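You operate a simulated robot arm through the tools that you are given. There is no shell and no other tool. Be economical: measure what you need, move in short steps, check, and stop when the job is done.

You run a simulated robot arm. Do the job below in one go: nothing can be reset, and whatever is moved stays where it is left.

## Task
Put the teal ring from the bench by the pipettes on top of the red roll and the red ring on the table top. Switch the sampler power switch off. Turn the right pump dial to 1. Open the left computer drawer, take the ink cartridge that says "black" from there and put it on the table top, then shut the drawer. Take the paper roll and leave it on the desk left of the printer. Open the right pipette drawer, take the sample bottle marked "95" from the bench by the pipettes and put it inside and shut the drawer again. Open the spectrometer drawer. The order is free. Set down upright: ink cartridge, sample bottle.

Only the result counts: the job must be done as asked and must still hold three seconds after the hand-in. Knocking over, shifting, dropping, spilling or breaking anything else fails it.

## Robot
A 6-joint arm with a fingered hand on a trunk, on a base that drives. Base frame: it is fixed to the floor where the robot stands at the start and does not move with it; the origin is under the middle of the robot, x ahead of it, y to its left, z up; the surface under the hand at the start is at about z = 0.88. Lengths are in m, angles in rad, forces in N, time in s.
With the tool pointing down near the work surface it reaches from about 0.26 to 0.6 m from the robot's upright axis, wherever it stands. Its first joint turns from -2.897 to 2.897 rad. Places, roughly: desk left of the printer (32x22 cm) [0.1, -3.1, 0.88]; ink cartridge [-0.5, -3.25, 0.75]; left computer drawer [-0.5, -3.2, 0.7]; n5 drawer right [0.6, -0.2, 0.7]; paper roll (11x11x11 cm) [-0.8, -3.2, 0.9]; red roll (8x8x6 cm) [0.5, 0.5, 0.9]; right pipette drawer [0.5, -0.2, 0.7]; right pump dial [0.6, -1.9, 1.1]; ring [0.5, 0, 1]; sample bottle [0.5, 0, 1]; sampler power switch [0.4, -1, 0.9]; spectrometer drawer [0.5, -2.8, 0.7]; table top [-1.6, -0.5, 0.9]. Payload 3.2 kg.
Tool frame: the origin (TCP) lies between the finger pads and is the grasp point; the fingertips stand 0.022 m ahead of it; z points along the fingers, y is the line along which they close. The gripper opens to 0.112 m. The gripper's body begins 0.06 m behind the TCP. The gripper is a hand of 3 fingers: y runs from the thumb to the fingers, the wrist lies at [0, 0, -0.218] in the tool frame, and closing takes about 1.5 s.
Orientation is that of the tool frame in the base frame, as a unit quaternion [x, y, z, w]. With the fingers straight down and closing along the base's y, the tool's x points along the base's -x, its y along +y and its z along -z.

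## Interface
- The arm moves only by the tool jog_arm. Its argument "rows" is one flat list of numbers, 7 for each row, row after row: the finger opening in m, from 0 to 0.112, then the shift along the base's x, y, z in units of 500 mm (1.0 is 500 mm), then the turn, a rotation vector about the base's x, y, z in units of 45 degrees (1.0 is 45 degrees). In form: [hand, x, y, z, wx, wy, wz, hand, x, y, z, wx, wy, wz, ...]. A call has 1 to 10 rows; each row is the pose to reach, as a shift and turn from the pose commanded when the call began. A call with a number of a shift or a turn outside -1 to 1 is refused whole. Each row takes 0.2 s and may step no farther than 0.05 m and 0.15 rad from the row before; otherwise, or with a gripper value out of range, the whole call is refused. A pose out of reach is approached as far as the arm can. The call stops where the force on the tool passes 40 N (or 10 N more than at its start, if that is more) or the arm is blocked; 0.2 s more then pass. The fingers move at their own pace (about 0.108 m/s each) and stop on an object; they squeeze with about 26 N. The grip force told is the motor's: it shows also when the fingers shut on nothing. Time passes only in rows, and 0.2 s behind the last, so rows that repeat a pose let the fingers close. It gives the time, the measured TCP pose, the force on the tool (base axes), the opening and the grip force at its end, in the units of the frame above (readings bear some noise), with the torque about the TCP (base axes, N m) and any sound that the robot's microphone picked up.
- Cameras (640 x 400 px; columns grow to the right, rows downward): "scene" is now at [0.0019, 0.1485, 1.4702]; the picture's right is [-0.26, -0.97, 0.00], its down [-0.85, 0.23, -0.47] and it looks along [0.45, -0.12, -0.88] (base axes); focal length 278 px, centre (320, 200). "wrist" rides on the gripper at [0.066, 0.003, -0.08] in the tool frame; the picture's right is [-0.05, 1.00, 0.00], its down [-0.77, -0.04, -0.64] and it looks along [-0.64, -0.03, 0.77] (tool axes); focal length 275 px, centre (320, 200).
- capture(camera): a new picture of that camera. It takes no simulated time.
- move_column(by): slides the trunk up (or, below 0, down) by that many m; the arm and the scene camera ride with it, the base frame stays. It gives what a move gives, with no picture.
- roll_base(legs): drives the robot by 1 to 6 legs, each [ahead, turn to the left] in m and rad, along the robot's own axes; the way and the turn of a leg run together, so that a leg with both is an arc; at most 1.5 m and 3.142 rad a leg. The arm and the cameras ride along, it lands a little off, and it stops where it bumps. It gives what a move gives.
- hand_shape(shape): the hand has 3 fingers and takes this shape, open, in about a second: jaw (thumb against the fingers, like two jaws); tri (thumb and two fingers); tip (a fingertip pinch); poke (one finger out to press); point (the index stretched); flat (the hand flat); cup (the hand cupped); fist (a fist). The gripper value then closes the fingers along that shape, each until it touches; the sizes above hold for jaw. It gives what a move gives, with no picture.
- pan_tilt(pan, tilt): turns the head with the scene camera to pan (to the left, within 2.705 rad either way) and tilt (down, from -0.506 to 1.204), counted from straight ahead of the robot. It gives what a move gives.
- point_at(camera, pixels): for up to 12 pixels [column, row] of the newest picture of that camera ("zoom" is the newest enlarged one), the place [x, y, z] in the base frame of the surface seen there, good to about 0.002 m. It takes no simulated time.
- zoom(camera, box): a new picture of the part [left, top, right, bottom] of that camera's present view, enlarged. It takes no simulated time.
- hand_in(): hands the job in; it is judged then, once.

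Keep the steps short. Do not move on a guess: measure, check each grasp and each placing, and mend mistakes. In all there are 329 turns and 204 pictures (those below and enlarged ones count). Leave the gripper open and the arm clear of the work at the hand-in unless told otherwise, and finish with a single line.

The tools are called as name(argument=value, ...) on one line, values as JSON. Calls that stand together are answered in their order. jog_arm: Moves the arm, as the interface text tells. Its arguments: {"type":"object","properties":{"rows":{"type":"array"}},"required":["rows"]} The other tools are called the same way: move_column (by) slides the trunk up or down; hand_shape (shape) gives the hand a shape; roll_base (legs) drives the base; pan_tilt (pan, tilt) turns the head that bears the scene camera; capture (camera) takes a picture; point_at (camera, pixels) gives the place of the surface under pixels of a picture; zoom (camera, box) takes an enlarged picture of a part of a camera's view; hand_in () hands the job in.

At the start:

```text
time: 0.0
ee_pos: [0.34, 0.0244, 1.0957]
ee_rot: [0.002, 1.0, 0.0, 0.0]
contact_force: [0.3, -0.2, 0.4]
ft_torque: [0.05, -0.02, 0.0]
width: 0.1119
grasp_force: 0.1
shape: jaw
trunk travel left (down, up): [-0.525, 0.065]
robot x, y, heading: [-0.0011, -0.0031, -0.007]
head pan, tilt: [-0.264, 1.08]
```

scene: 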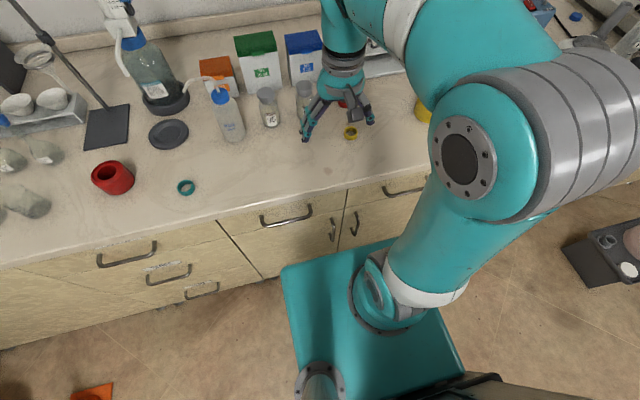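
wrist: 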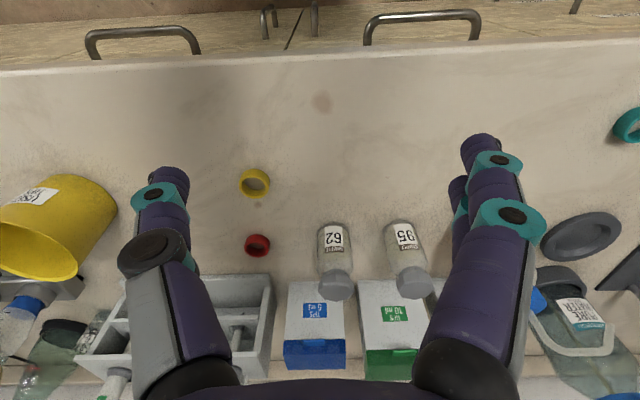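

I can see the teal ring at scene (185,187), the red roll at (112,178), the red ring at wrist (257,244) and the "95" bottle at wrist (405,250). I'll measure these places first.

point_at(camera="scene", pixels=[[185, 181], [185, 193], [178, 188], [193, 187], [112, 163], [97, 175], [130, 175], [112, 190], [285, 205], [260, 222], [312, 210]])

point_at(camera="wrist", pixels=[[257, 236], [257, 252], [246, 244], [269, 244], [405, 240], [400, 225], [410, 280], [335, 240], [254, 172], [420, 14], [420, 100]])

zoom(camera="scene", box=[80, 60, 400, 260])

```text
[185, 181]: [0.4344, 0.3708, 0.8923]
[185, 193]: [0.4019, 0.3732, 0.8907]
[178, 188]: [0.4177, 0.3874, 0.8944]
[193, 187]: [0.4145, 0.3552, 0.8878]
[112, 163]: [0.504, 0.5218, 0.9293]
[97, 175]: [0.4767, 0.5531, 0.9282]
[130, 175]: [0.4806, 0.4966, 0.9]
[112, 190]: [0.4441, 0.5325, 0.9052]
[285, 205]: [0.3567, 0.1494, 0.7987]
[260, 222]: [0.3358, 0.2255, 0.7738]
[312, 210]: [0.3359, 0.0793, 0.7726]
```

```text
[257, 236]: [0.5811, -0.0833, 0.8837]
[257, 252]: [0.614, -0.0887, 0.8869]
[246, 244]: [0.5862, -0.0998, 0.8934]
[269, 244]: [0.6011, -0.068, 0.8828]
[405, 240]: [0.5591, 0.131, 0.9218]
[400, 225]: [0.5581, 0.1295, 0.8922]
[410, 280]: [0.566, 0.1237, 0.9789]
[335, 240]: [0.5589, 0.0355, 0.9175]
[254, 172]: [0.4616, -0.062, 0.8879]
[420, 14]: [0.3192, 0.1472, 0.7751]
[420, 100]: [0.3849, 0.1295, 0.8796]
```

```text
2.00 times, centred on (240, 160) of scene
```

zoom: 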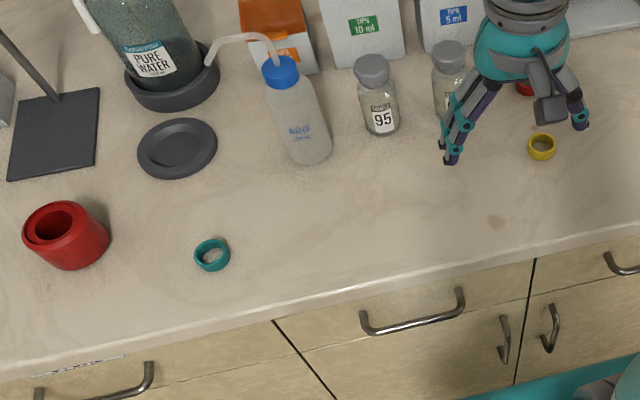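

Both rings and the bottle are located. I'll look closer at the red roll's top to see whether the ring is wider than its hole.

zoom(camera="scene", box=[80, 145, 208, 225])

```text
5.00 times, centred on (144, 185) of scene
```

zoom: 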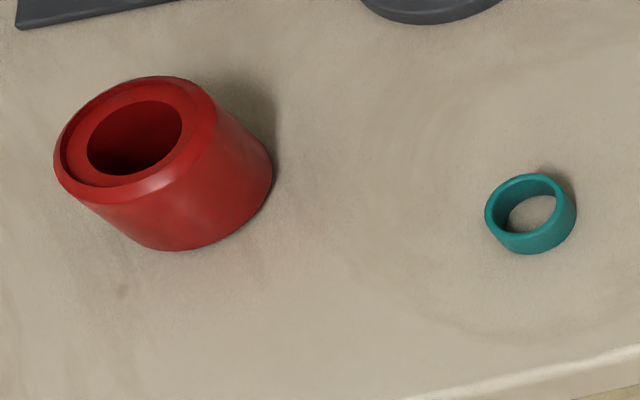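

point_at(camera="zoom", pixels=[[60, 165], [185, 85], [110, 195], [205, 130], [78, 145], [140, 88], [180, 135], [120, 178], [90, 150], [183, 115], [485, 210], [575, 205]])

point_at(camera="zoom", pixels=[[525, 176], [530, 236], [490, 215], [560, 200], [400, 180], [300, 300], [135, 150], [72, 150], [190, 110], [160, 90]])

```text
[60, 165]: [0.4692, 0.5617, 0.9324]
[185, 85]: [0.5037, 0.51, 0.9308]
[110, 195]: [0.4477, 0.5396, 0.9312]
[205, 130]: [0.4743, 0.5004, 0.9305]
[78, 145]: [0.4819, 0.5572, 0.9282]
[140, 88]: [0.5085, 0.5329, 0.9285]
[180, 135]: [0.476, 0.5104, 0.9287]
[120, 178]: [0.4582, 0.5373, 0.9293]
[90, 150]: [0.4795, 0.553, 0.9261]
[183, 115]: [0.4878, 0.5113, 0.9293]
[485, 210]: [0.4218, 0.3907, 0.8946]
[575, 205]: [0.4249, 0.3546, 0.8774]
```

```text
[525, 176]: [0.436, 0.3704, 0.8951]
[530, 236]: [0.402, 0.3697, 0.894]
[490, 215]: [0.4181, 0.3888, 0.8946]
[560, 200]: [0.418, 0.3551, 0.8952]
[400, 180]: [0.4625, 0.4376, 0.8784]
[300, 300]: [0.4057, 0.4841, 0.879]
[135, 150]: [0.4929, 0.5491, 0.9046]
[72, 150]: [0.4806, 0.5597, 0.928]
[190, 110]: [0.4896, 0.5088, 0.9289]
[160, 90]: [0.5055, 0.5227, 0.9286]
```

The ring (about 35 mm) is smaller than the roll's hole (about 43 mm), so it must sit off-centre on the rim. Next I'll look at the right side of the bench and around the room before moving.

pan_tilt(pan=-0.6, tilt=0.8)

capture(camera="scene")

pan_tilt(pan=-1.2, tilt=0.5)

capture(camera="scene")

pan_tilt(pan=-2.0, tilt=0.5)

capture(camera="scene")

pan_tilt(pan=2.7, tilt=0.5)

capture(camera="scene")

```text
time: 0.8
ee_pos: [0.3412, 0.0248, 1.0946]
ee_rot: [0.001, 1.0, 0.0, 0.0]
contact_force: [0.7, 0.4, 0.4]
ft_torque: [-0.01, 0.0, -0.01]
width: 0.1119
grasp_force: 0.0
shape: jaw
trunk travel left (down, up): [-0.525, 0.065]
robot x, y, heading: [-0.0032, -0.0004, -0.005]
head pan, tilt: [-0.6, 0.799]
```

```text
199 pictures are left
```

scene: 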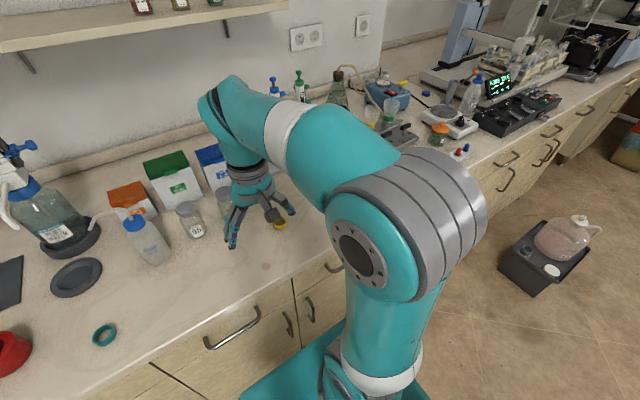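

```text
time: 1.8
ee_pos: [0.3396, 0.0249, 1.0948]
ee_rot: [0.001, 1.0, 0.0, 0.0]
contact_force: [0.1, -0.3, 0.4]
ft_torque: [-0.02, -0.04, -0.04]
width: 0.1121
grasp_force: 0.1
shape: jaw
trunk travel left (down, up): [-0.525, 0.065]
robot x, y, heading: [-0.0003, 0.0013, 0.004]
head pan, tilt: [-1.201, 0.499]
```

```text
198 pictures are left
```

scene: 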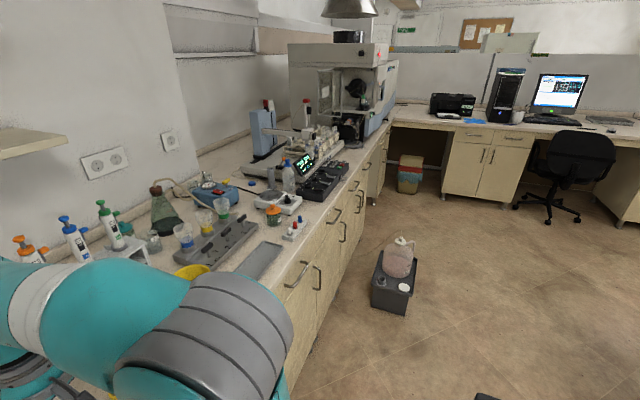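

```text
time: 3.0
ee_pos: [0.3409, 0.0247, 1.0948]
ee_rot: [0.0, 1.0, -0.001, -0.001]
contact_force: [-0.3, 0.3, 0.4]
ft_torque: [0.03, -0.02, 0.0]
width: 0.1117
grasp_force: 0.1
shape: jaw
trunk travel left (down, up): [-0.525, 0.065]
robot x, y, heading: [-0.0009, -0.0053, 0.003]
head pan, tilt: [-2.0, 0.499]
```

```text
197 pictures are left
```

scene: 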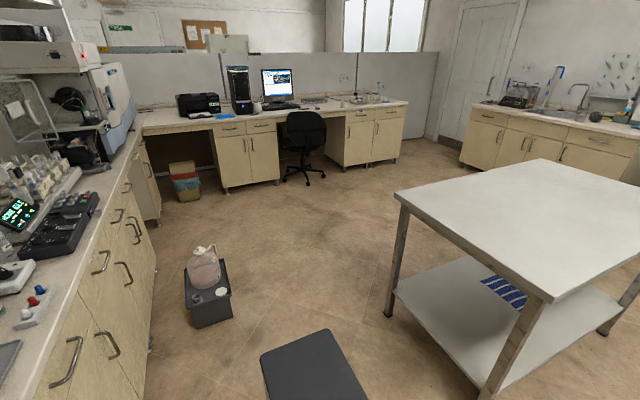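

```text
time: 6.7
ee_pos: [0.3394, 0.024, 1.0956]
ee_rot: [0.001, 1.0, 0.0, 0.0]
contact_force: [-0.4, 0.3, 0.1]
ft_torque: [0.0, 0.01, 0.0]
width: 0.112
grasp_force: 0.0
shape: jaw
trunk travel left (down, up): [-0.525, 0.065]
robot x, y, heading: [-0.0018, -0.0008, 0.001]
head pan, tilt: [2.7, 0.499]
```

```text
196 pictures are left
```

scene: 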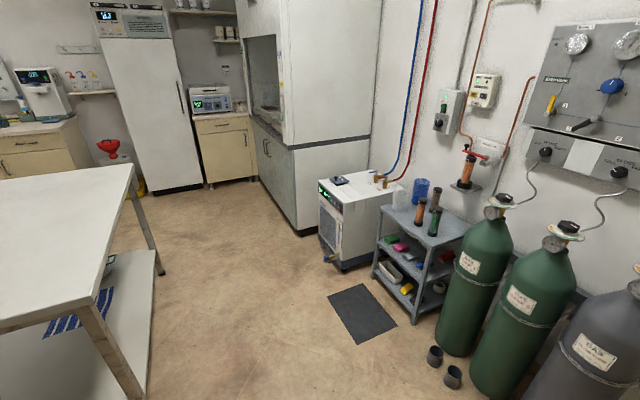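

The room layout is clear. Next I'll look down at the base's footprint and at the drawer fronts near the robot.

pan_tilt(pan=-0.45, tilt=1.2)

capture(camera="scene")

zoom(camera="wrist", box=[0, 0, 640, 400])

```text
time: 9.4
ee_pos: [0.3392, 0.0246, 1.0953]
ee_rot: [0.001, 1.0, -0.001, 0.0]
contact_force: [0.5, 0.0, 0.5]
ft_torque: [0.02, 0.01, 0.01]
width: 0.112
grasp_force: 0.0
shape: jaw
trunk travel left (down, up): [-0.525, 0.065]
robot x, y, heading: [-0.0019, -0.0, -0.001]
head pan, tilt: [-0.45, 1.201]
```

```text
195 pictures are left
```

scene: 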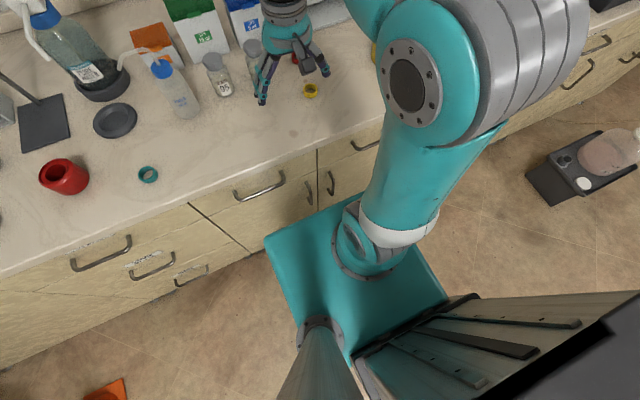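

```text
1.00 times, centred on (320, 200) of wrist (not enlarged: the box is as wide or as high as the picture)
```

zoom: 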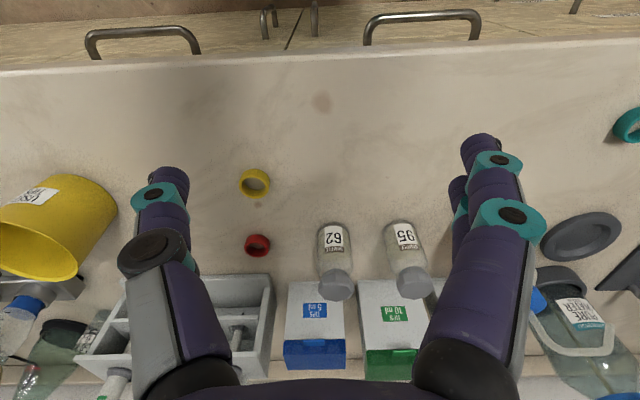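

point_at(camera="scene", pixels=[[265, 248], [340, 205], [445, 300], [345, 360], [317, 150], [190, 205], [260, 250], [345, 240], [100, 395], [120, 380], [355, 190], [395, 290]])

point_at(camera="wrist", pixels=[[368, 44], [475, 40], [420, 14], [90, 58], [197, 52], [140, 30], [285, 47], [300, 62], [300, 68], [265, 37], [314, 34]])

```text
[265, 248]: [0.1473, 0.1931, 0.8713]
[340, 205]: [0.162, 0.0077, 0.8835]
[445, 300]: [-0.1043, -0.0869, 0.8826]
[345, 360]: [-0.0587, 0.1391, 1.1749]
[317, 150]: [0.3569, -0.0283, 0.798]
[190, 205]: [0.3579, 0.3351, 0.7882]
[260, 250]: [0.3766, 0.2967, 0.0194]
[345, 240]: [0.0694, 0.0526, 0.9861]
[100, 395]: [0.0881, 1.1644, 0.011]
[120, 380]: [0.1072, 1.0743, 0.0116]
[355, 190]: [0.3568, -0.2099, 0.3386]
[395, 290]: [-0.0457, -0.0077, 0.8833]
```

```text
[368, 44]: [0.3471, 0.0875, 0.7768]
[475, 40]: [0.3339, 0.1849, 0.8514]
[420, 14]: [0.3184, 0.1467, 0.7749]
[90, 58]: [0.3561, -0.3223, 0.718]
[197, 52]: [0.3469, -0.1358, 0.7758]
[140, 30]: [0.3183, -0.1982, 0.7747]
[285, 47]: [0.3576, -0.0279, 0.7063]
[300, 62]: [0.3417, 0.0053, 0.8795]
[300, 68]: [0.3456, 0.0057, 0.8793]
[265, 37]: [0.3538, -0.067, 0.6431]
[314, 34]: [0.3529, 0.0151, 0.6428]
```

All the pipette-bench work should be reachable from about (0.08, 0.2). I'll back off, turn, move left 0.2 m, turn back and come forward.

roll_base(legs=[[-0.1, 0], [0, 1.571], [0.2, 0], [0, -1.571], [0.17, 0]])

pan_tilt(pan=0.0, tilt=1.0)

capture(camera="scene")

capture(camera="wrist")

```text
time: 20.5
ee_pos: [0.4062, 0.2384, 1.0945]
ee_rot: [-0.018, 1.0, 0.0, 0.0]
contact_force: [-0.5, -0.3, 0.4]
ft_torque: [-0.02, 0.03, 0.02]
width: 0.1118
grasp_force: 0.1
shape: jaw
trunk travel left (down, up): [-0.525, 0.065]
robot x, y, heading: [0.0662, 0.2042, 0.033]
head pan, tilt: [-0.45, 1.201]
```

```text
time: 21.4
ee_pos: [0.4053, 0.2381, 1.0951]
ee_rot: [-0.018, 1.0, -0.001, 0.0]
contact_force: [1.1, -1.3, -0.5]
ft_torque: [0.01, 0.01, 0.02]
width: 0.1117
grasp_force: 0.0
shape: jaw
trunk travel left (down, up): [-0.525, 0.065]
robot x, y, heading: [0.0671, 0.1976, 0.035]
head pan, tilt: [0.0, 1.0]
```

```text
193 pictures are left
```

scene: 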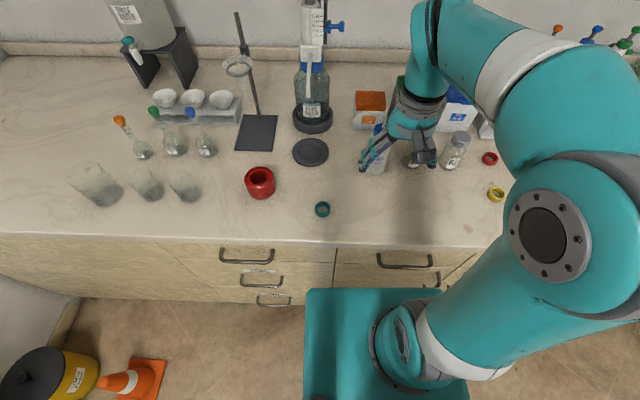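

```text
192 pictures are left
```

wrist: 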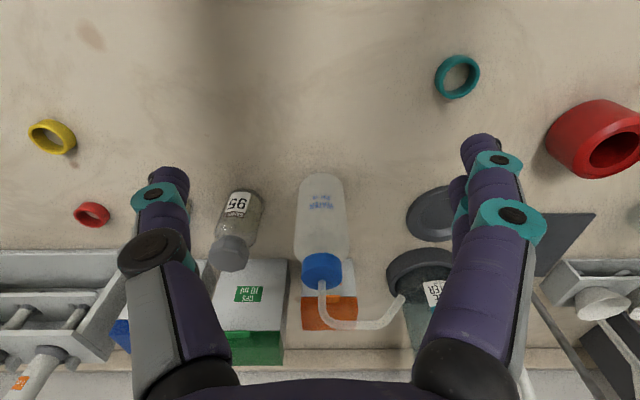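

Now at the station. I'll measure the teal ring again from the wrist view at (457,77) and the red roll's top at (605,140).

point_at(camera="wrist", pixels=[[438, 77], [477, 74], [457, 57], [457, 93], [440, 82], [475, 68], [590, 150], [637, 150], [615, 135], [600, 172], [230, 215], [92, 204]])

point_at(camera="scene", pixels=[[322, 203], [322, 214], [315, 209], [329, 209], [260, 168], [259, 186], [247, 177], [273, 177], [260, 178], [452, 165], [459, 133]])

```text
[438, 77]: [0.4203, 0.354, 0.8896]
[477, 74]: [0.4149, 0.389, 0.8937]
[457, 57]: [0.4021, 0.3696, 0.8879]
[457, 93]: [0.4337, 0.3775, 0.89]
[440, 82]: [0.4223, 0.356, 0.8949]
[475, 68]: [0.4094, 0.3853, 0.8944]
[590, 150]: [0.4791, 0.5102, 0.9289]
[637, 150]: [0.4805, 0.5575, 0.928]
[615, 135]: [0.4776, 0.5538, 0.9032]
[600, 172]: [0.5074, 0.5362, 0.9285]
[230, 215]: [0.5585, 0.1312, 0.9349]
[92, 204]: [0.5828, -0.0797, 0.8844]
```

```text
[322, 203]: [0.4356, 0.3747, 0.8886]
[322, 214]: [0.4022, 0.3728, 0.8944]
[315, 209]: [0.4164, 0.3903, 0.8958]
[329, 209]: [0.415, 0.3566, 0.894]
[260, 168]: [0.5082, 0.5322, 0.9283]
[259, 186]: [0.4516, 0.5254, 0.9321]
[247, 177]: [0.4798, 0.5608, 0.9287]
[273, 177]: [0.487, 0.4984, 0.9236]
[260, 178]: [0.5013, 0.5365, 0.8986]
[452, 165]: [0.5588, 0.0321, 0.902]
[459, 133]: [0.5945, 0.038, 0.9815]
```

Ring centre is (0.4185, 0.3725) with its top at 0.895. I'll move over it and down to z 0.95 with the fingers at 0.07.

jog_arm(rows=[0.07, 0.01, 0.09, 0, 0, 0, 0, 0.07, 0.02, 0.18, 0, 0, 0, 0, 0.07, 0.026, 0.268, 0, 0, 0, 0, 0.07, 0.026, 0.268, -0.09, 0, 0, 0, 0.07, 0.026, 0.268, -0.18, 0, 0, 0, 0.07, 0.026, 0.268, -0.28, 0, 0, 0, 0.07, 0.026, 0.268, -0.28, 0, 0, 0])

capture(camera="wrist")

```text
time: 23.0
ee_pos: [0.4186, 0.3714, 0.9543]
ee_rot: [-0.017, 1.0, -0.001, 0.0]
contact_force: [0.1, 0.5, 1.1]
ft_torque: [0.0, -0.02, -0.02]
width: 0.0703
grasp_force: 0.1
shape: jaw
trunk travel left (down, up): [-0.525, 0.065]
robot x, y, heading: [0.0656, 0.2034, 0.037]
head pan, tilt: [0.0, 1.0]
```

```text
191 pictures are left
```

wrist: 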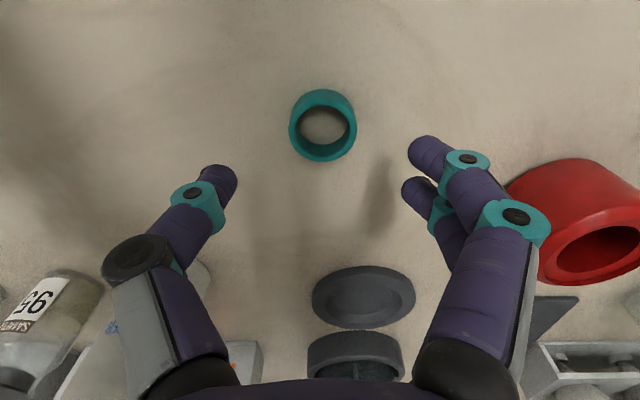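

The ring is centred between the fingers. I'll go down to z ≈ 0.903 and close.

jog_arm(rows=[0.07, 0, 0.002, -0.05, 0, 0, 0, 0.07, 0, 0.002, -0.101, 0, 0, 0, 0.07, 0, 0.002, -0.101, 0, 0, 0, 0.02, 0, 0.002, -0.101, 0, 0, 0, 0.02, 0, 0.002, -0.101, 0, 0, 0, 0.02, 0, 0.002, -0.101, 0, 0, 0, 0.02, 0, 0.002, -0.101, 0, 0, 0, 0.02, 0, 0.002, -0.101, 0, 0, 0])

capture(camera="wrist")

```text
time: 24.8
ee_pos: [0.4183, 0.3733, 0.9035]
ee_rot: [-0.018, 1.0, 0.0, 0.0]
contact_force: [-0.4, 0.5, 0.3]
ft_torque: [-0.03, 0.01, -0.01]
width: 0.0263
grasp_force: 25.5
shape: jaw
trunk travel left (down, up): [-0.525, 0.065]
robot x, y, heading: [0.0675, 0.1996, 0.036]
head pan, tilt: [0.0, 1.0]
```

```text
190 pictures are left
```

wrist: 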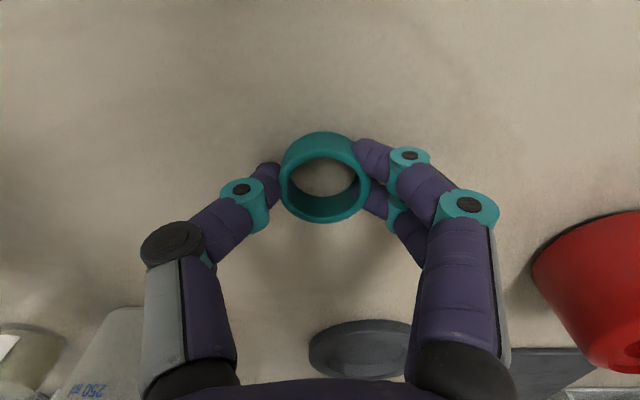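

The ring is held. I'll lift it 8 cm and check where it sits in the hand.

jog_arm(rows=[0.02, 0, 0, 0.08, 0, 0, 0, 0.02, 0, 0, 0.16, 0, 0, 0, 0.02, 0, 0, 0.16, 0, 0, 0])

zoom(camera="wrist", box=[220, 100, 420, 250])

```text
time: 25.6
ee_pos: [0.4199, 0.3737, 0.9842]
ee_rot: [-0.018, 1.0, 0.0, 0.0]
contact_force: [-0.3, -0.1, 0.1]
ft_torque: [-0.01, 0.04, 0.0]
width: 0.0259
grasp_force: 26.3
shape: jaw
trunk travel left (down, up): [-0.525, 0.065]
robot x, y, heading: [0.0679, 0.2022, 0.037]
head pan, tilt: [0.0, 1.0]
```

```text
2.67 times, centred on (320, 175) of wrist
```

zoom: 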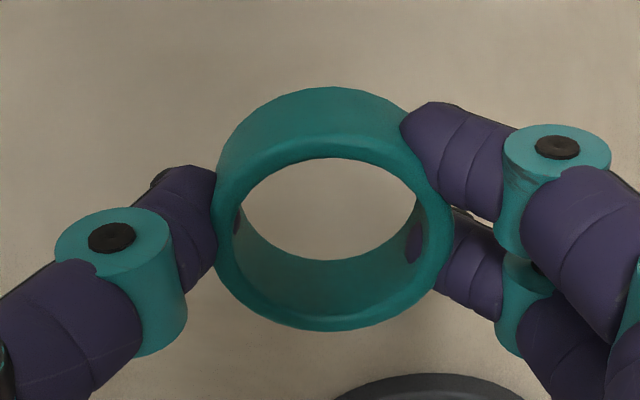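

point_at(camera="zoom", pixels=[[330, 152], [335, 323], [222, 240], [445, 240], [330, 90], [320, 120], [200, 185], [420, 110]])

```text
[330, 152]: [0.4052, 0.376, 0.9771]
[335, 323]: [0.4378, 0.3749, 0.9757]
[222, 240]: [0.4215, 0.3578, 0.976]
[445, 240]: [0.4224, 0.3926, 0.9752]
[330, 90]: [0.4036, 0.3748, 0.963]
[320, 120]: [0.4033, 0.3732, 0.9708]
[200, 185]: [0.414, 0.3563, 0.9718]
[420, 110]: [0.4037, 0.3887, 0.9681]
```

The ring's bottom is about 24.5 mm below the TCP and its centre is +2 mm in x. I'll carry it to the roll so its centre lands at (0.458, 0.534) on the near rim, still hovering.

jog_arm(rows=[0.02, 0.02, 0.08, 0.02, 0, 0, 0, 0.02, 0.04, 0.16, 0.02, 0, 0, 0, 0.02, 0.06, 0.24, 0.02, 0, 0, 0, 0.02, 0.0734, 0.318, 0.0, 0, 0, 0, 0.02, 0.0734, 0.318, -0.03, 0, 0, 0, 0.02, 0.0734, 0.318, -0.03, 0, 0, 0])

capture(camera="wrist")

```text
time: 27.0
ee_pos: [0.4556, 0.5315, 0.9692]
ee_rot: [-0.017, 1.0, -0.001, -0.001]
contact_force: [0.0, 0.8, -0.8]
ft_torque: [0.0, 0.0, -0.05]
width: 0.0258
grasp_force: 25.8
shape: jaw
trunk travel left (down, up): [-0.525, 0.065]
robot x, y, heading: [0.0675, 0.2009, 0.037]
head pan, tilt: [0.0, 1.0]
```

```text
188 pictures are left
```

wrist: 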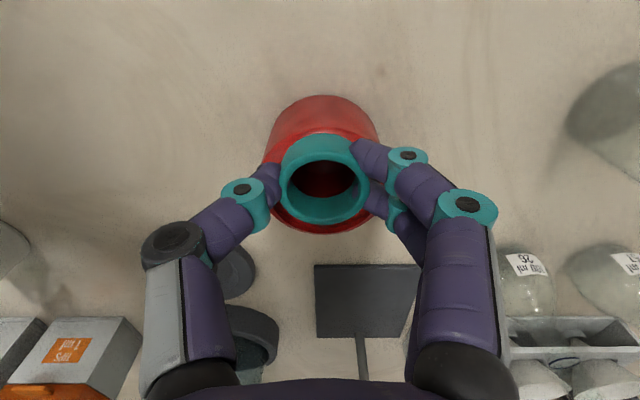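

It's above the roll. I'll lower 11 mm and read the force.

jog_arm(rows=[0.02, 0, 0, -0.012, 0, 0, 0, 0.02, 0, 0, -0.0235, 0, 0, 0, 0.02, 0, 0, -0.0235, 0, 0, 0])

zoom(camera="scene", box=[200, 120, 360, 220])

```text
time: 27.8
ee_pos: [0.4543, 0.5317, 0.9564]
ee_rot: [-0.017, 1.0, 0.0, 0.0]
contact_force: [0.1, -0.7, 4.0]
ft_torque: [0.08, -0.03, 0.0]
width: 0.0256
grasp_force: 26.0
shape: jaw
trunk travel left (down, up): [-0.525, 0.065]
robot x, y, heading: [0.0634, 0.2029, 0.038]
head pan, tilt: [0.0, 1.0]
```

```text
4.00 times, centred on (280, 170) of scene
```

zoom: 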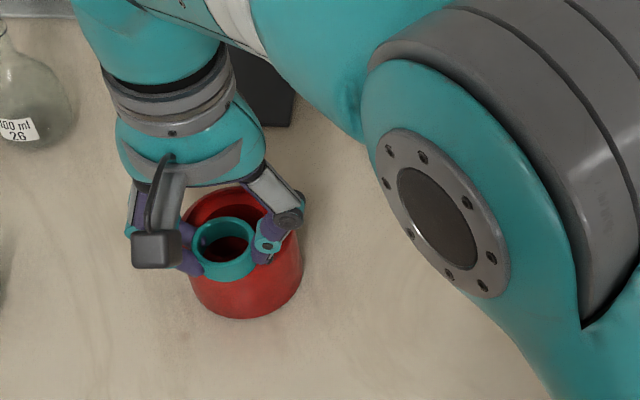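

There is light contact (4 N), so the ring rests on the rim. I'll open the fingers and rise.

jog_arm(rows=[0.035, 0, 0, 0, 0, 0, 0, 0.05, 0, 0, 0, 0, 0, 0, 0.07, 0, 0, 0, 0, 0, 0, 0.07, 0, 0, 0, 0, 0, 0, 0.07, 0, 0, 0.05, 0, 0, 0, 0.07, 0, 0, 0.14, 0, 0, 0, 0.07, 0, -0.08, 0.22, 0, 0, 0, 0.07, 0, -0.16, 0.22, 0, 0, 0, 0.07, 0, -0.24, 0.22, 0, 0, 0])

zoom(camera="scene", box=[200, 130, 328, 210])

```text
refused: row 7 steps farther than a row can; nothing moved
```

```text
5.00 times, centred on (264, 170) of scene
```

zoom: 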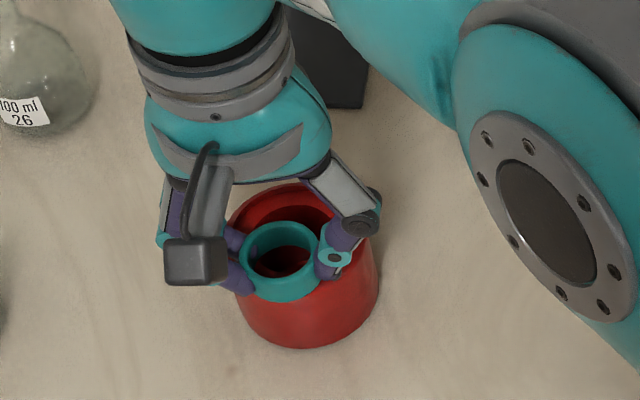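

Row 7 was too long a step. I'll repeat with smaller steps.

jog_arm(rows=[0.035, 0, 0, 0, 0, 0, 0, 0.05, 0, 0, 0, 0, 0, 0, 0.07, 0, 0, 0, 0, 0, 0, 0.07, 0, 0, 0, 0, 0, 0, 0.07, 0, 0, 0.05, 0, 0, 0, 0.07, 0, 0, 0.14, 0, 0, 0, 0.07, 0, 0, 0.22, 0, 0, 0, 0.07, 0, -0.08, 0.22, 0, 0, 0, 0.07, 0, -0.16, 0.22, 0, 0, 0, 0.07, 0, -0.24, 0.22, 0, 0, 0])

zoom(camera="scene", box=[200, 130, 328, 210])

```text
time: 30.0
ee_pos: [0.4539, 0.4093, 1.0663]
ee_rot: [-0.017, 1.0, 0.0, 0.001]
contact_force: [0.2, -0.4, 0.1]
ft_torque: [0.01, -0.02, -0.03]
width: 0.0696
grasp_force: 0.0
shape: jaw
trunk travel left (down, up): [-0.525, 0.065]
robot x, y, heading: [0.0659, 0.2045, 0.036]
head pan, tilt: [0.0, 1.0]
```

```text
5.00 times, centred on (264, 170) of scene
```

zoom: 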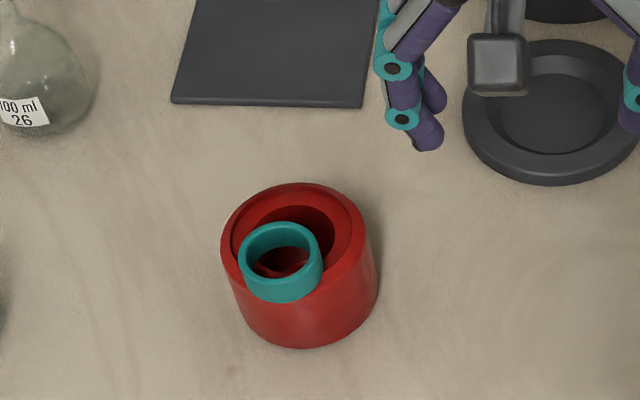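

The teal ring lies on top of the roll. Next is the right pipette drawer (handle bar at about (0.318, -0.198, 0.775)). I'll swing the arm right at a safe height, starting the yaw.

jog_arm(rows=[0.06, -0.01, -0.08, 0, 0, 0, -0.095, 0.06, -0.02, -0.16, 0, 0, 0, -0.19, 0.06, -0.03, -0.24, 0, 0, 0, -0.285, 0.06, -0.04, -0.32, 0, 0, 0, -0.38, 0.06, -0.05, -0.4, 0, 0, 0, -0.475, 0.06, -0.06, -0.48, 0, 0, 0, -0.57, 0.06, -0.07, -0.56, 0, 0, 0, -0.665, 0.06, -0.08, -0.64, 0, 0, 0, -0.76, 0.06, -0.09, -0.72, 0, 0, 0, -0.855, 0.06, -0.1, -0.8, 0, 0, 0, -0.95])

jog_arm(rows=[0.06, -0.03, -0.05, 0, 0, 0, -0.1, 0.06, -0.07, -0.1, 0, 0, 0, -0.2, 0.06, -0.11, -0.15, 0, 0, 0, -0.3, 0.06, -0.15, -0.2, 0, 0, 0, -0.4, 0.06, -0.2, -0.24, 0, 0, 0, -0.5, 0.06, -0.25, -0.28, 0, 0, 0, -0.6, 0.06, -0.3, -0.32, 0, 0, 0, -0.7, 0.06, -0.35, -0.36, 0, 0, 0, -0.8, 0.06, -0.4, -0.4, 0, 0, 0, -0.9, 0.06, -0.4, -0.4, 0, 0, 0, -1.0])

```text
time: 32.2
ee_pos: [0.404, 0.0143, 1.0685]
ee_rot: [0.348, 0.937, 0.0, 0.0]
contact_force: [-0.1, 0.0, -0.6]
ft_torque: [-0.03, 0.01, 0.0]
width: 0.0606
grasp_force: 0.1
shape: jaw
trunk travel left (down, up): [-0.525, 0.065]
robot x, y, heading: [0.0658, 0.1999, 0.036]
head pan, tilt: [0.0, 1.0]
```

```text
time: 34.4
ee_pos: [0.2045, -0.1877, 1.0668]
ee_rot: [0.681, 0.732, -0.001, 0.001]
contact_force: [-0.7, 0.2, 0.2]
ft_torque: [-0.02, 0.02, 0.0]
width: 0.0609
grasp_force: 0.0
shape: jaw
trunk travel left (down, up): [-0.525, 0.065]
robot x, y, heading: [0.0657, 0.1982, 0.038]
head pan, tilt: [0.0, 1.0]
```

Yaw is now about -86°. I'll yaw 24° more, then pitch the fingers up towards horizontal in two calls.

jog_arm(rows=[0.06, 0.02, -0.03, 0, 0, 0, -0.14, 0.06, 0.04, -0.06, 0, 0, 0, -0.28, 0.06, 0.07, -0.09, 0, 0, 0, -0.42, 0.06, 0.09, -0.12, 0, 0, 0, -0.535])

jog_arm(rows=[0.06, 0, 0, 0, -0.062, -0.17, 0, 0.06, 0, 0, 0, -0.123, -0.338, 0, 0.06, 0, 0, 0, -0.185, -0.508, 0, 0.06, 0, 0, 0, -0.246, -0.677, 0, 0.06, 0, 0, 0, -0.308, -0.846, 0])

jog_arm(rows=[0.06, 0, 0, 0, -0.062, -0.17, 0, 0.06, 0, 0, 0, -0.123, -0.338, 0, 0.06, 0, 0, 0, -0.185, -0.508, 0, 0.06, 0, 0, 0, -0.185, -0.508, 0])

capture(camera="wrist")

pan_tilt(pan=-0.6, tilt=1.1)

capture(camera="scene")

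```text
time: 35.4
ee_pos: [0.2492, -0.2479, 1.0691]
ee_rot: [0.819, 0.574, 0.001, 0.0]
contact_force: [0.1, -0.9, -0.2]
ft_torque: [0.01, 0.01, -0.02]
width: 0.0608
grasp_force: 0.0
shape: jaw
trunk travel left (down, up): [-0.525, 0.065]
robot x, y, heading: [0.065, 0.1989, 0.038]
head pan, tilt: [0.0, 1.0]
```

```text
time: 36.6
ee_pos: [0.2494, -0.2474, 1.0679]
ee_rot: [0.767, 0.54, 0.198, 0.285]
contact_force: [-0.5, -0.4, 0.3]
ft_torque: [-0.02, -0.01, -0.02]
width: 0.0603
grasp_force: 0.1
shape: jaw
trunk travel left (down, up): [-0.525, 0.065]
robot x, y, heading: [0.0679, 0.2055, 0.04]
head pan, tilt: [0.0, 1.0]
```

```text
time: 37.6
ee_pos: [0.2498, -0.2458, 1.0686]
ee_rot: [0.69, 0.485, 0.307, 0.441]
contact_force: [0.1, 0.3, -0.2]
ft_torque: [-0.01, 0.02, -0.03]
width: 0.0608
grasp_force: 0.1
shape: jaw
trunk travel left (down, up): [-0.525, 0.065]
robot x, y, heading: [0.067, 0.2001, 0.037]
head pan, tilt: [0.0, 1.0]
```

```text
184 pictures are left
```

wrist: 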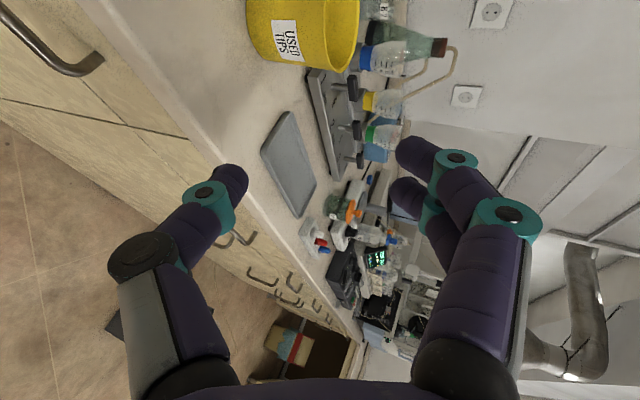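

```text
time: 38.6
ee_pos: [0.2486, -0.2476, 1.0678]
ee_rot: [0.691, 0.485, 0.307, 0.44]
contact_force: [0.4, -1.2, -0.8]
ft_torque: [-0.02, -0.02, 0.01]
width: 0.0604
grasp_force: 0.0
shape: jaw
trunk travel left (down, up): [-0.525, 0.065]
robot x, y, heading: [0.0688, 0.2014, 0.039]
head pan, tilt: [-0.6, 1.1]
```

```text
183 pictures are left
```

scene: 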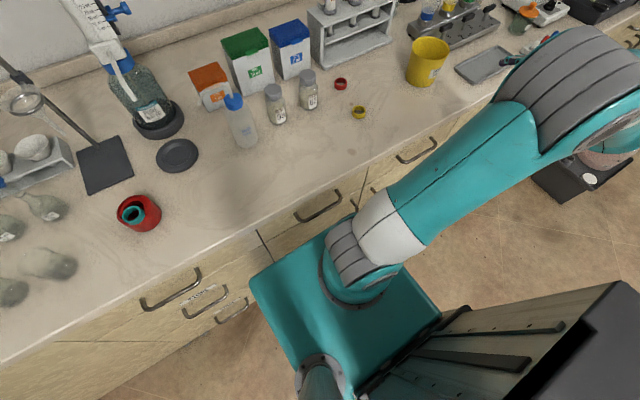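

The tool now points along (0.85, -0.31, -0.42). I'll lower it to a point in front of the right drawer handle, well off the bench edge.

jog_arm(rows=[0.06, 0, 0.03, -0.09, 0, 0, 0, 0.06, 0, 0.07, -0.18, 0, 0, 0, 0.06, 0, 0.11, -0.27, 0, 0, 0, 0.06, 0, 0.143, -0.36, 0, 0, 0, 0.06, 0, 0.143, -0.45, 0, 0, 0, 0.06, 0, 0.143, -0.53, 0, 0, 0, 0.06, 0, 0.143, -0.53, 0, 0, 0])

capture(camera="wrist")

```text
time: 40.2
ee_pos: [0.2472, -0.2728, 0.8422]
ee_rot: [0.692, 0.485, 0.308, 0.436]
contact_force: [-0.6, -0.9, -0.6]
ft_torque: [-0.02, 0.02, 0.0]
width: 0.0603
grasp_force: 0.1
shape: jaw
out of reach, approached as far as the arm can: row 3, 4, 5, 6, 7
trunk travel left (down, up): [-0.525, 0.065]
robot x, y, heading: [0.0676, 0.2013, 0.038]
head pan, tilt: [-0.6, 1.1]
```

```text
182 pictures are left
```

wrist: 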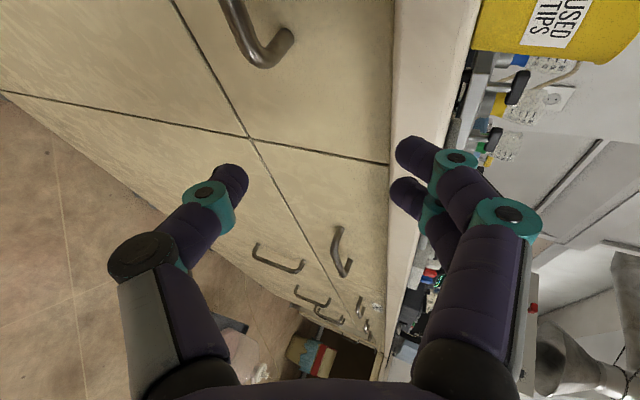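

The arm can't reach lower at this trunk height. I'll raise the arm again, then lower the trunk 0.2 m.

jog_arm(rows=[0.06, 0, 0, 0.09, 0, 0, 0, 0.06, 0, 0.0, 0.18, 0, 0, 0, 0.06, 0, 0.0, 0.27, 0, 0, 0, 0.06, 0, 0.0, 0.36, 0, 0, 0])

move_column(by=-0.2)

```text
time: 41.2
ee_pos: [0.2447, -0.2748, 1.0236]
ee_rot: [0.691, 0.485, 0.306, 0.44]
contact_force: [-0.2, -0.1, -0.4]
ft_torque: [0.03, 0.04, 0.0]
width: 0.0604
grasp_force: 0.0
shape: jaw
trunk travel left (down, up): [-0.525, 0.065]
robot x, y, heading: [0.0657, 0.2044, 0.042]
head pan, tilt: [-0.6, 1.1]
```

```text
time: 43.4
ee_pos: [0.2454, -0.2752, 0.8241]
ee_rot: [0.69, 0.485, 0.307, 0.44]
contact_force: [0.3, 0.0, -0.5]
ft_torque: [0.02, 0.02, 0.03]
width: 0.0604
grasp_force: 0.1
shape: jaw
trunk travel left (down, up): [-0.325, 0.265]
robot x, y, heading: [0.0667, 0.1996, 0.04]
head pan, tilt: [-0.6, 1.1]
```

Now I'll move to the pre-grasp point (0.258, -0.172, 0.803) in front of the handle.

jog_arm(rows=[0.06, 0.01, 0.07, -0.02, 0, 0, 0, 0.06, 0.02, 0.14, -0.03, 0, 0, 0, 0.06, 0.025, 0.205, -0.042, 0, 0, 0, 0.06, 0.025, 0.205, -0.042, 0, 0, 0])

capture(camera="wrist")

capture(camera="scene")

```text
time: 44.4
ee_pos: [0.2562, -0.1729, 0.8027]
ee_rot: [0.691, 0.484, 0.307, 0.441]
contact_force: [-0.6, 0.0, -0.4]
ft_torque: [0.01, -0.02, 0.01]
width: 0.0604
grasp_force: 0.0
shape: jaw
trunk travel left (down, up): [-0.325, 0.265]
robot x, y, heading: [0.0691, 0.2015, 0.04]
head pan, tilt: [-0.6, 1.1]
```

```text
181 pictures are left
```

wrist: 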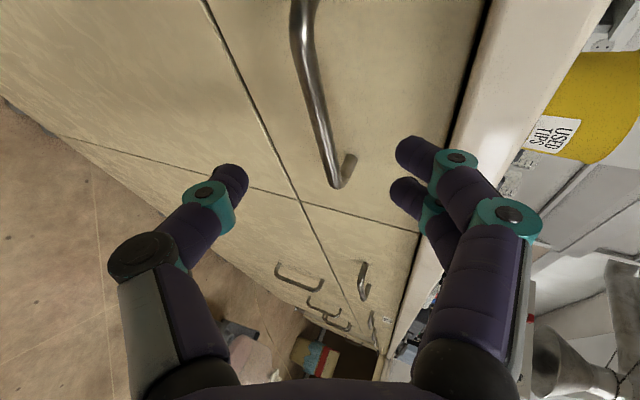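

```text
180 pictures are left
```

scene: 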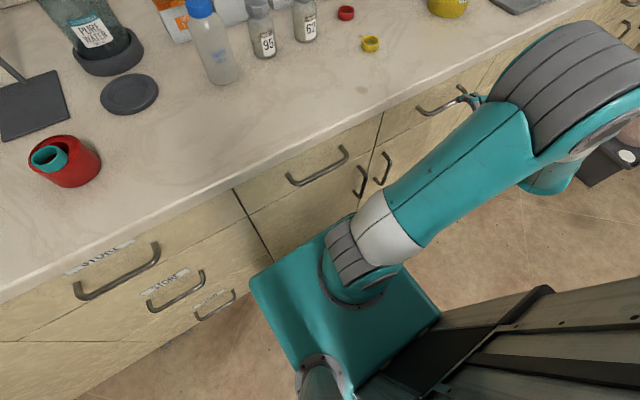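

The drawer handle appears at wrist (320,90). I'll measure the bar along its length and the drawer face.

point_at(camera="wrist", pixels=[[300, 30], [308, 60], [316, 95], [325, 130], [335, 180], [350, 160], [420, 90], [470, 110], [490, 120], [370, 215], [260, 60]])

```text
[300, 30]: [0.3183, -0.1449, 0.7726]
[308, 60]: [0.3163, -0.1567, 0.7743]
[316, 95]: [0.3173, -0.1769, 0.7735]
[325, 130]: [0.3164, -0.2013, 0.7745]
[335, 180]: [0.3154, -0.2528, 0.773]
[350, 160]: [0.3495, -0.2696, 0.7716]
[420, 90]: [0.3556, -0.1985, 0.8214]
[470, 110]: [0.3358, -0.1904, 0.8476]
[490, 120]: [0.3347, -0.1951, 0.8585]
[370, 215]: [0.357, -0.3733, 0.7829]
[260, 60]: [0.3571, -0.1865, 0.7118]
```

The bar is at x ≈ 0.317–0.325, z ≈ 0.774. I'll advance with the opening at 0.045 so the bar comes between the fingers, then close.

jog_arm(rows=[0.045, 0, 0, 0, 0, 0, 0, 0.045, 0.06, -0.023, -0.028, 0, 0, 0, 0.045, 0.122, -0.046, -0.056, 0, 0, 0, 0.045, 0.122, -0.046, -0.056, 0, 0, 0])

capture(camera="wrist")

```text
time: 45.4
ee_pos: [0.3188, -0.1939, 0.7751]
ee_rot: [0.69, 0.486, 0.307, 0.44]
contact_force: [0.0, 0.5, 1.2]
ft_torque: [0.01, -0.02, -0.02]
width: 0.0454
grasp_force: 0.1
shape: jaw
trunk travel left (down, up): [-0.325, 0.265]
robot x, y, heading: [0.0657, 0.203, 0.037]
head pan, tilt: [-0.6, 1.1]
```

```text
179 pictures are left
```

wrist: 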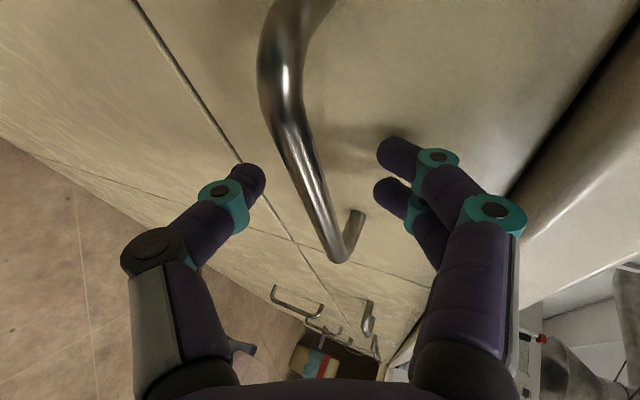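

The bar is between the fingers. I'll close on it.

jog_arm(rows=[0.0, 0.004, 0, 0, 0, 0, 0, 0.0, 0.004, 0, 0, 0, 0, 0, 0.0, 0.004, 0, 0, 0, 0, 0, 0.0, 0.004, 0, 0, 0, 0, 0])

capture(camera="wrist")

```text
time: 46.4
ee_pos: [0.3215, -0.1943, 0.7743]
ee_rot: [0.691, 0.485, 0.307, 0.44]
contact_force: [3.1, -0.6, -10.3]
ft_torque: [-0.11, 0.0, 0.07]
width: 0.0002
grasp_force: 26.3
shape: jaw
trunk travel left (down, up): [-0.325, 0.265]
robot x, y, heading: [0.0661, 0.2026, 0.036]
head pan, tilt: [-0.6, 1.1]
```

```text
178 pictures are left
```

wrist: 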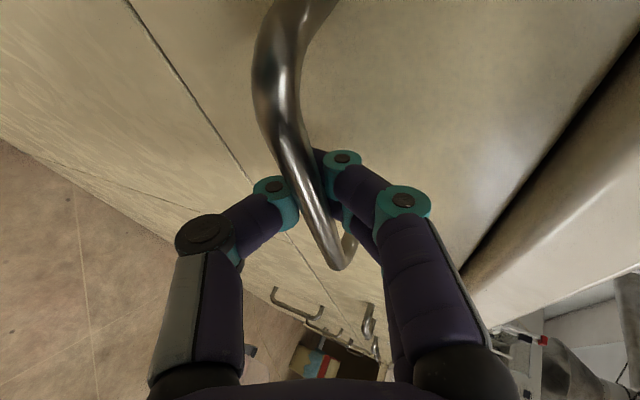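

The fingers wrap the bar. I'll pull straight back along -x, 15 cm first.

jog_arm(rows=[0.0, -0.03, 0, 0, 0, 0, 0, 0.0, -0.06, 0, 0, 0, 0, 0, 0.0, -0.1, 0, 0, 0, 0, 0, 0.0, -0.14, 0, 0, 0, 0, 0, 0.0, -0.18, 0, 0, 0, 0, 0, 0.0, -0.22, 0, 0, 0, 0, 0, 0.0, -0.26, 0, 0, 0, 0, 0, 0.0, -0.3, 0, 0, 0, 0, 0])

capture(camera="scene")

```text
time: 48.1
ee_pos: [0.1703, -0.1949, 0.7757]
ee_rot: [0.692, 0.485, 0.306, 0.439]
contact_force: [-1.0, 4.3, -17.6]
ft_torque: [-0.01, -0.01, 0.07]
width: 0.0
grasp_force: 25.5
shape: jaw
trunk travel left (down, up): [-0.325, 0.265]
robot x, y, heading: [0.0692, 0.2018, 0.035]
head pan, tilt: [-0.6, 1.1]
```

```text
177 pictures are left
```

scene: 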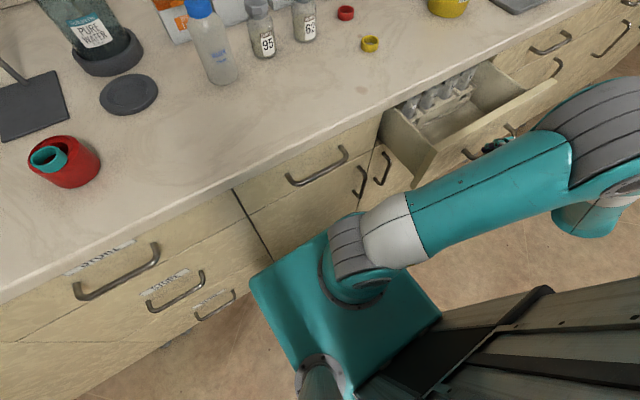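

The drawer is opening and has some bottles inside. I'll pull another 7 cm and look.

jog_arm(rows=[0.0, -0.04, 0, 0, 0, 0, 0, 0.0, -0.08, 0, 0, 0, 0, 0, 0.0, -0.12, 0, 0, 0, 0, 0, 0.0, -0.15, 0, 0, 0, 0, 0])

zoom(camera="scene", box=[320, 20, 640, 220])

```text
time: 49.1
ee_pos: [0.0957, -0.1945, 0.7751]
ee_rot: [0.691, 0.485, 0.307, 0.439]
contact_force: [-1.0, 6.4, -16.4]
ft_torque: [-0.02, -0.02, 0.06]
width: 0.0
grasp_force: 26.0
shape: jaw
trunk travel left (down, up): [-0.325, 0.265]
robot x, y, heading: [0.0663, 0.1979, 0.032]
head pan, tilt: [-0.6, 1.1]
```

```text
2.00 times, centred on (480, 120) of scene
```

zoom: 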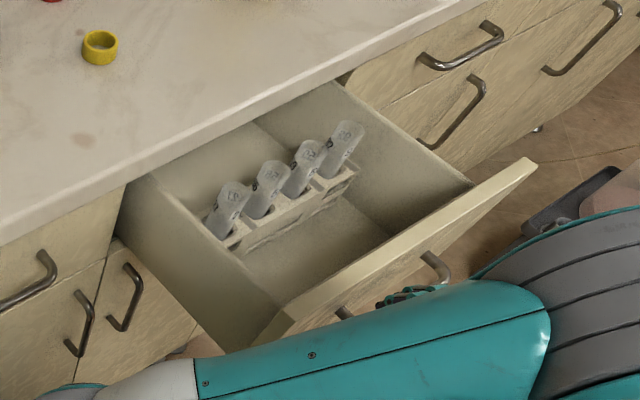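

There is a tube rack in the middle and free floor in front of it. I'll measure the drawer interior.

point_at(camera="zoom", pixels=[[310, 270], [330, 245], [370, 230], [285, 290], [400, 230], [240, 245], [350, 180], [225, 290], [400, 140], [390, 245], [350, 130], [235, 190]])

```text
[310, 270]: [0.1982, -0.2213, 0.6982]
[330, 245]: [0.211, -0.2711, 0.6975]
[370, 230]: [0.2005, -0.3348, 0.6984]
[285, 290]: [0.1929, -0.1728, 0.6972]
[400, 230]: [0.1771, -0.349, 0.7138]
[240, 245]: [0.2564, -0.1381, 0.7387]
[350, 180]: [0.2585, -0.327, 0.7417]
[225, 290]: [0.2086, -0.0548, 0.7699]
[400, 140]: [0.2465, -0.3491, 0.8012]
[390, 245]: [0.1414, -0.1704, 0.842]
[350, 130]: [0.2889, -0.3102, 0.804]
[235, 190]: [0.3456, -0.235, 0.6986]
```

The drawer floor is at z 0.698, with free floor from x 0.155 to 0.24 and y -0.06 to -0.35. I'll let go of the handle and back off.

jog_arm(rows=[0.045, 0, 0, 0, 0, 0, 0, 0.045, 0, 0, 0, 0, 0, 0, 0.045, 0, 0, 0, 0, 0, 0, 0.045, -0.04, 0.015, 0.02, 0, 0, 0, 0.045, -0.09, 0.033, 0.044, 0, 0, 0, 0.045, -0.14, 0.05, 0.07, 0, 0, 0, 0.045, -0.14, 0.05, 0.07, 0, 0, 0])

capture(camera="wrist")

```text
time: 50.8
ee_pos: [0.0248, -0.1696, 0.8097]
ee_rot: [0.691, 0.485, 0.307, 0.44]
contact_force: [0.5, -0.2, 0.7]
ft_torque: [0.01, -0.02, 0.0]
width: 0.0444
grasp_force: 0.0
shape: jaw
trunk travel left (down, up): [-0.325, 0.265]
robot x, y, heading: [0.0631, 0.203, 0.037]
head pan, tilt: [-0.6, 1.1]
```

```text
175 pictures are left
```

wrist: 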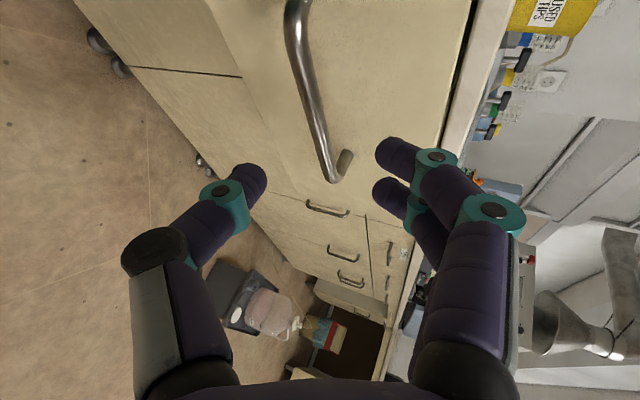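

Free of the handle. I'll raise the trunk 0.2 m and turn the fingers back down.

move_column(by=0.2)

jog_arm(rows=[0.07, 0.03, -0.02, 0.04, 0.062, 0.17, 0, 0.07, 0.06, -0.04, 0.08, 0.123, 0.338, 0, 0.07, 0.1, -0.06, 0.1, 0.185, 0.508, 0, 0.07, 0.14, -0.08, 0.1, 0.246, 0.677, 0, 0.07, 0.18, -0.1, 0.1, 0.308, 0.846, 0])

jog_arm(rows=[0.07, 0.04, 0, 0, 0.062, 0.17, 0, 0.07, 0.08, 0, 0, 0.123, 0.338, 0, 0.07, 0.12, 0, 0, 0.185, 0.508, 0, 0.07, 0.16, 0.0, 0, 0.185, 0.508, 0])

```text
time: 52.9
ee_pos: [0.0255, -0.1718, 1.0088]
ee_rot: [0.691, 0.485, 0.306, 0.44]
contact_force: [-0.1, 0.5, 0.0]
ft_torque: [0.01, -0.02, 0.0]
width: 0.0447
grasp_force: 0.0
shape: jaw
trunk travel left (down, up): [-0.525, 0.065]
robot x, y, heading: [0.0647, 0.2013, 0.038]
head pan, tilt: [-0.6, 1.1]
```

```text
time: 54.1
ee_pos: [0.116, -0.2203, 1.0603]
ee_rot: [0.8, 0.562, 0.119, 0.173]
contact_force: [-0.6, -0.6, 0.1]
ft_torque: [-0.01, -0.01, 0.01]
width: 0.0697
grasp_force: 0.0
shape: jaw
trunk travel left (down, up): [-0.525, 0.065]
robot x, y, heading: [0.0662, 0.2012, 0.039]
head pan, tilt: [-0.6, 1.1]
```

```text
time: 55.1
ee_pos: [0.1949, -0.221, 1.0602]
ee_rot: [0.818, 0.575, -0.001, 0.001]
contact_force: [-0.2, -0.7, -0.5]
ft_torque: [0.0, 0.0, 0.01]
width: 0.0698
grasp_force: 0.1
shape: jaw
trunk travel left (down, up): [-0.525, 0.065]
robot x, y, heading: [0.0637, 0.2019, 0.035]
head pan, tilt: [-0.6, 1.1]
```

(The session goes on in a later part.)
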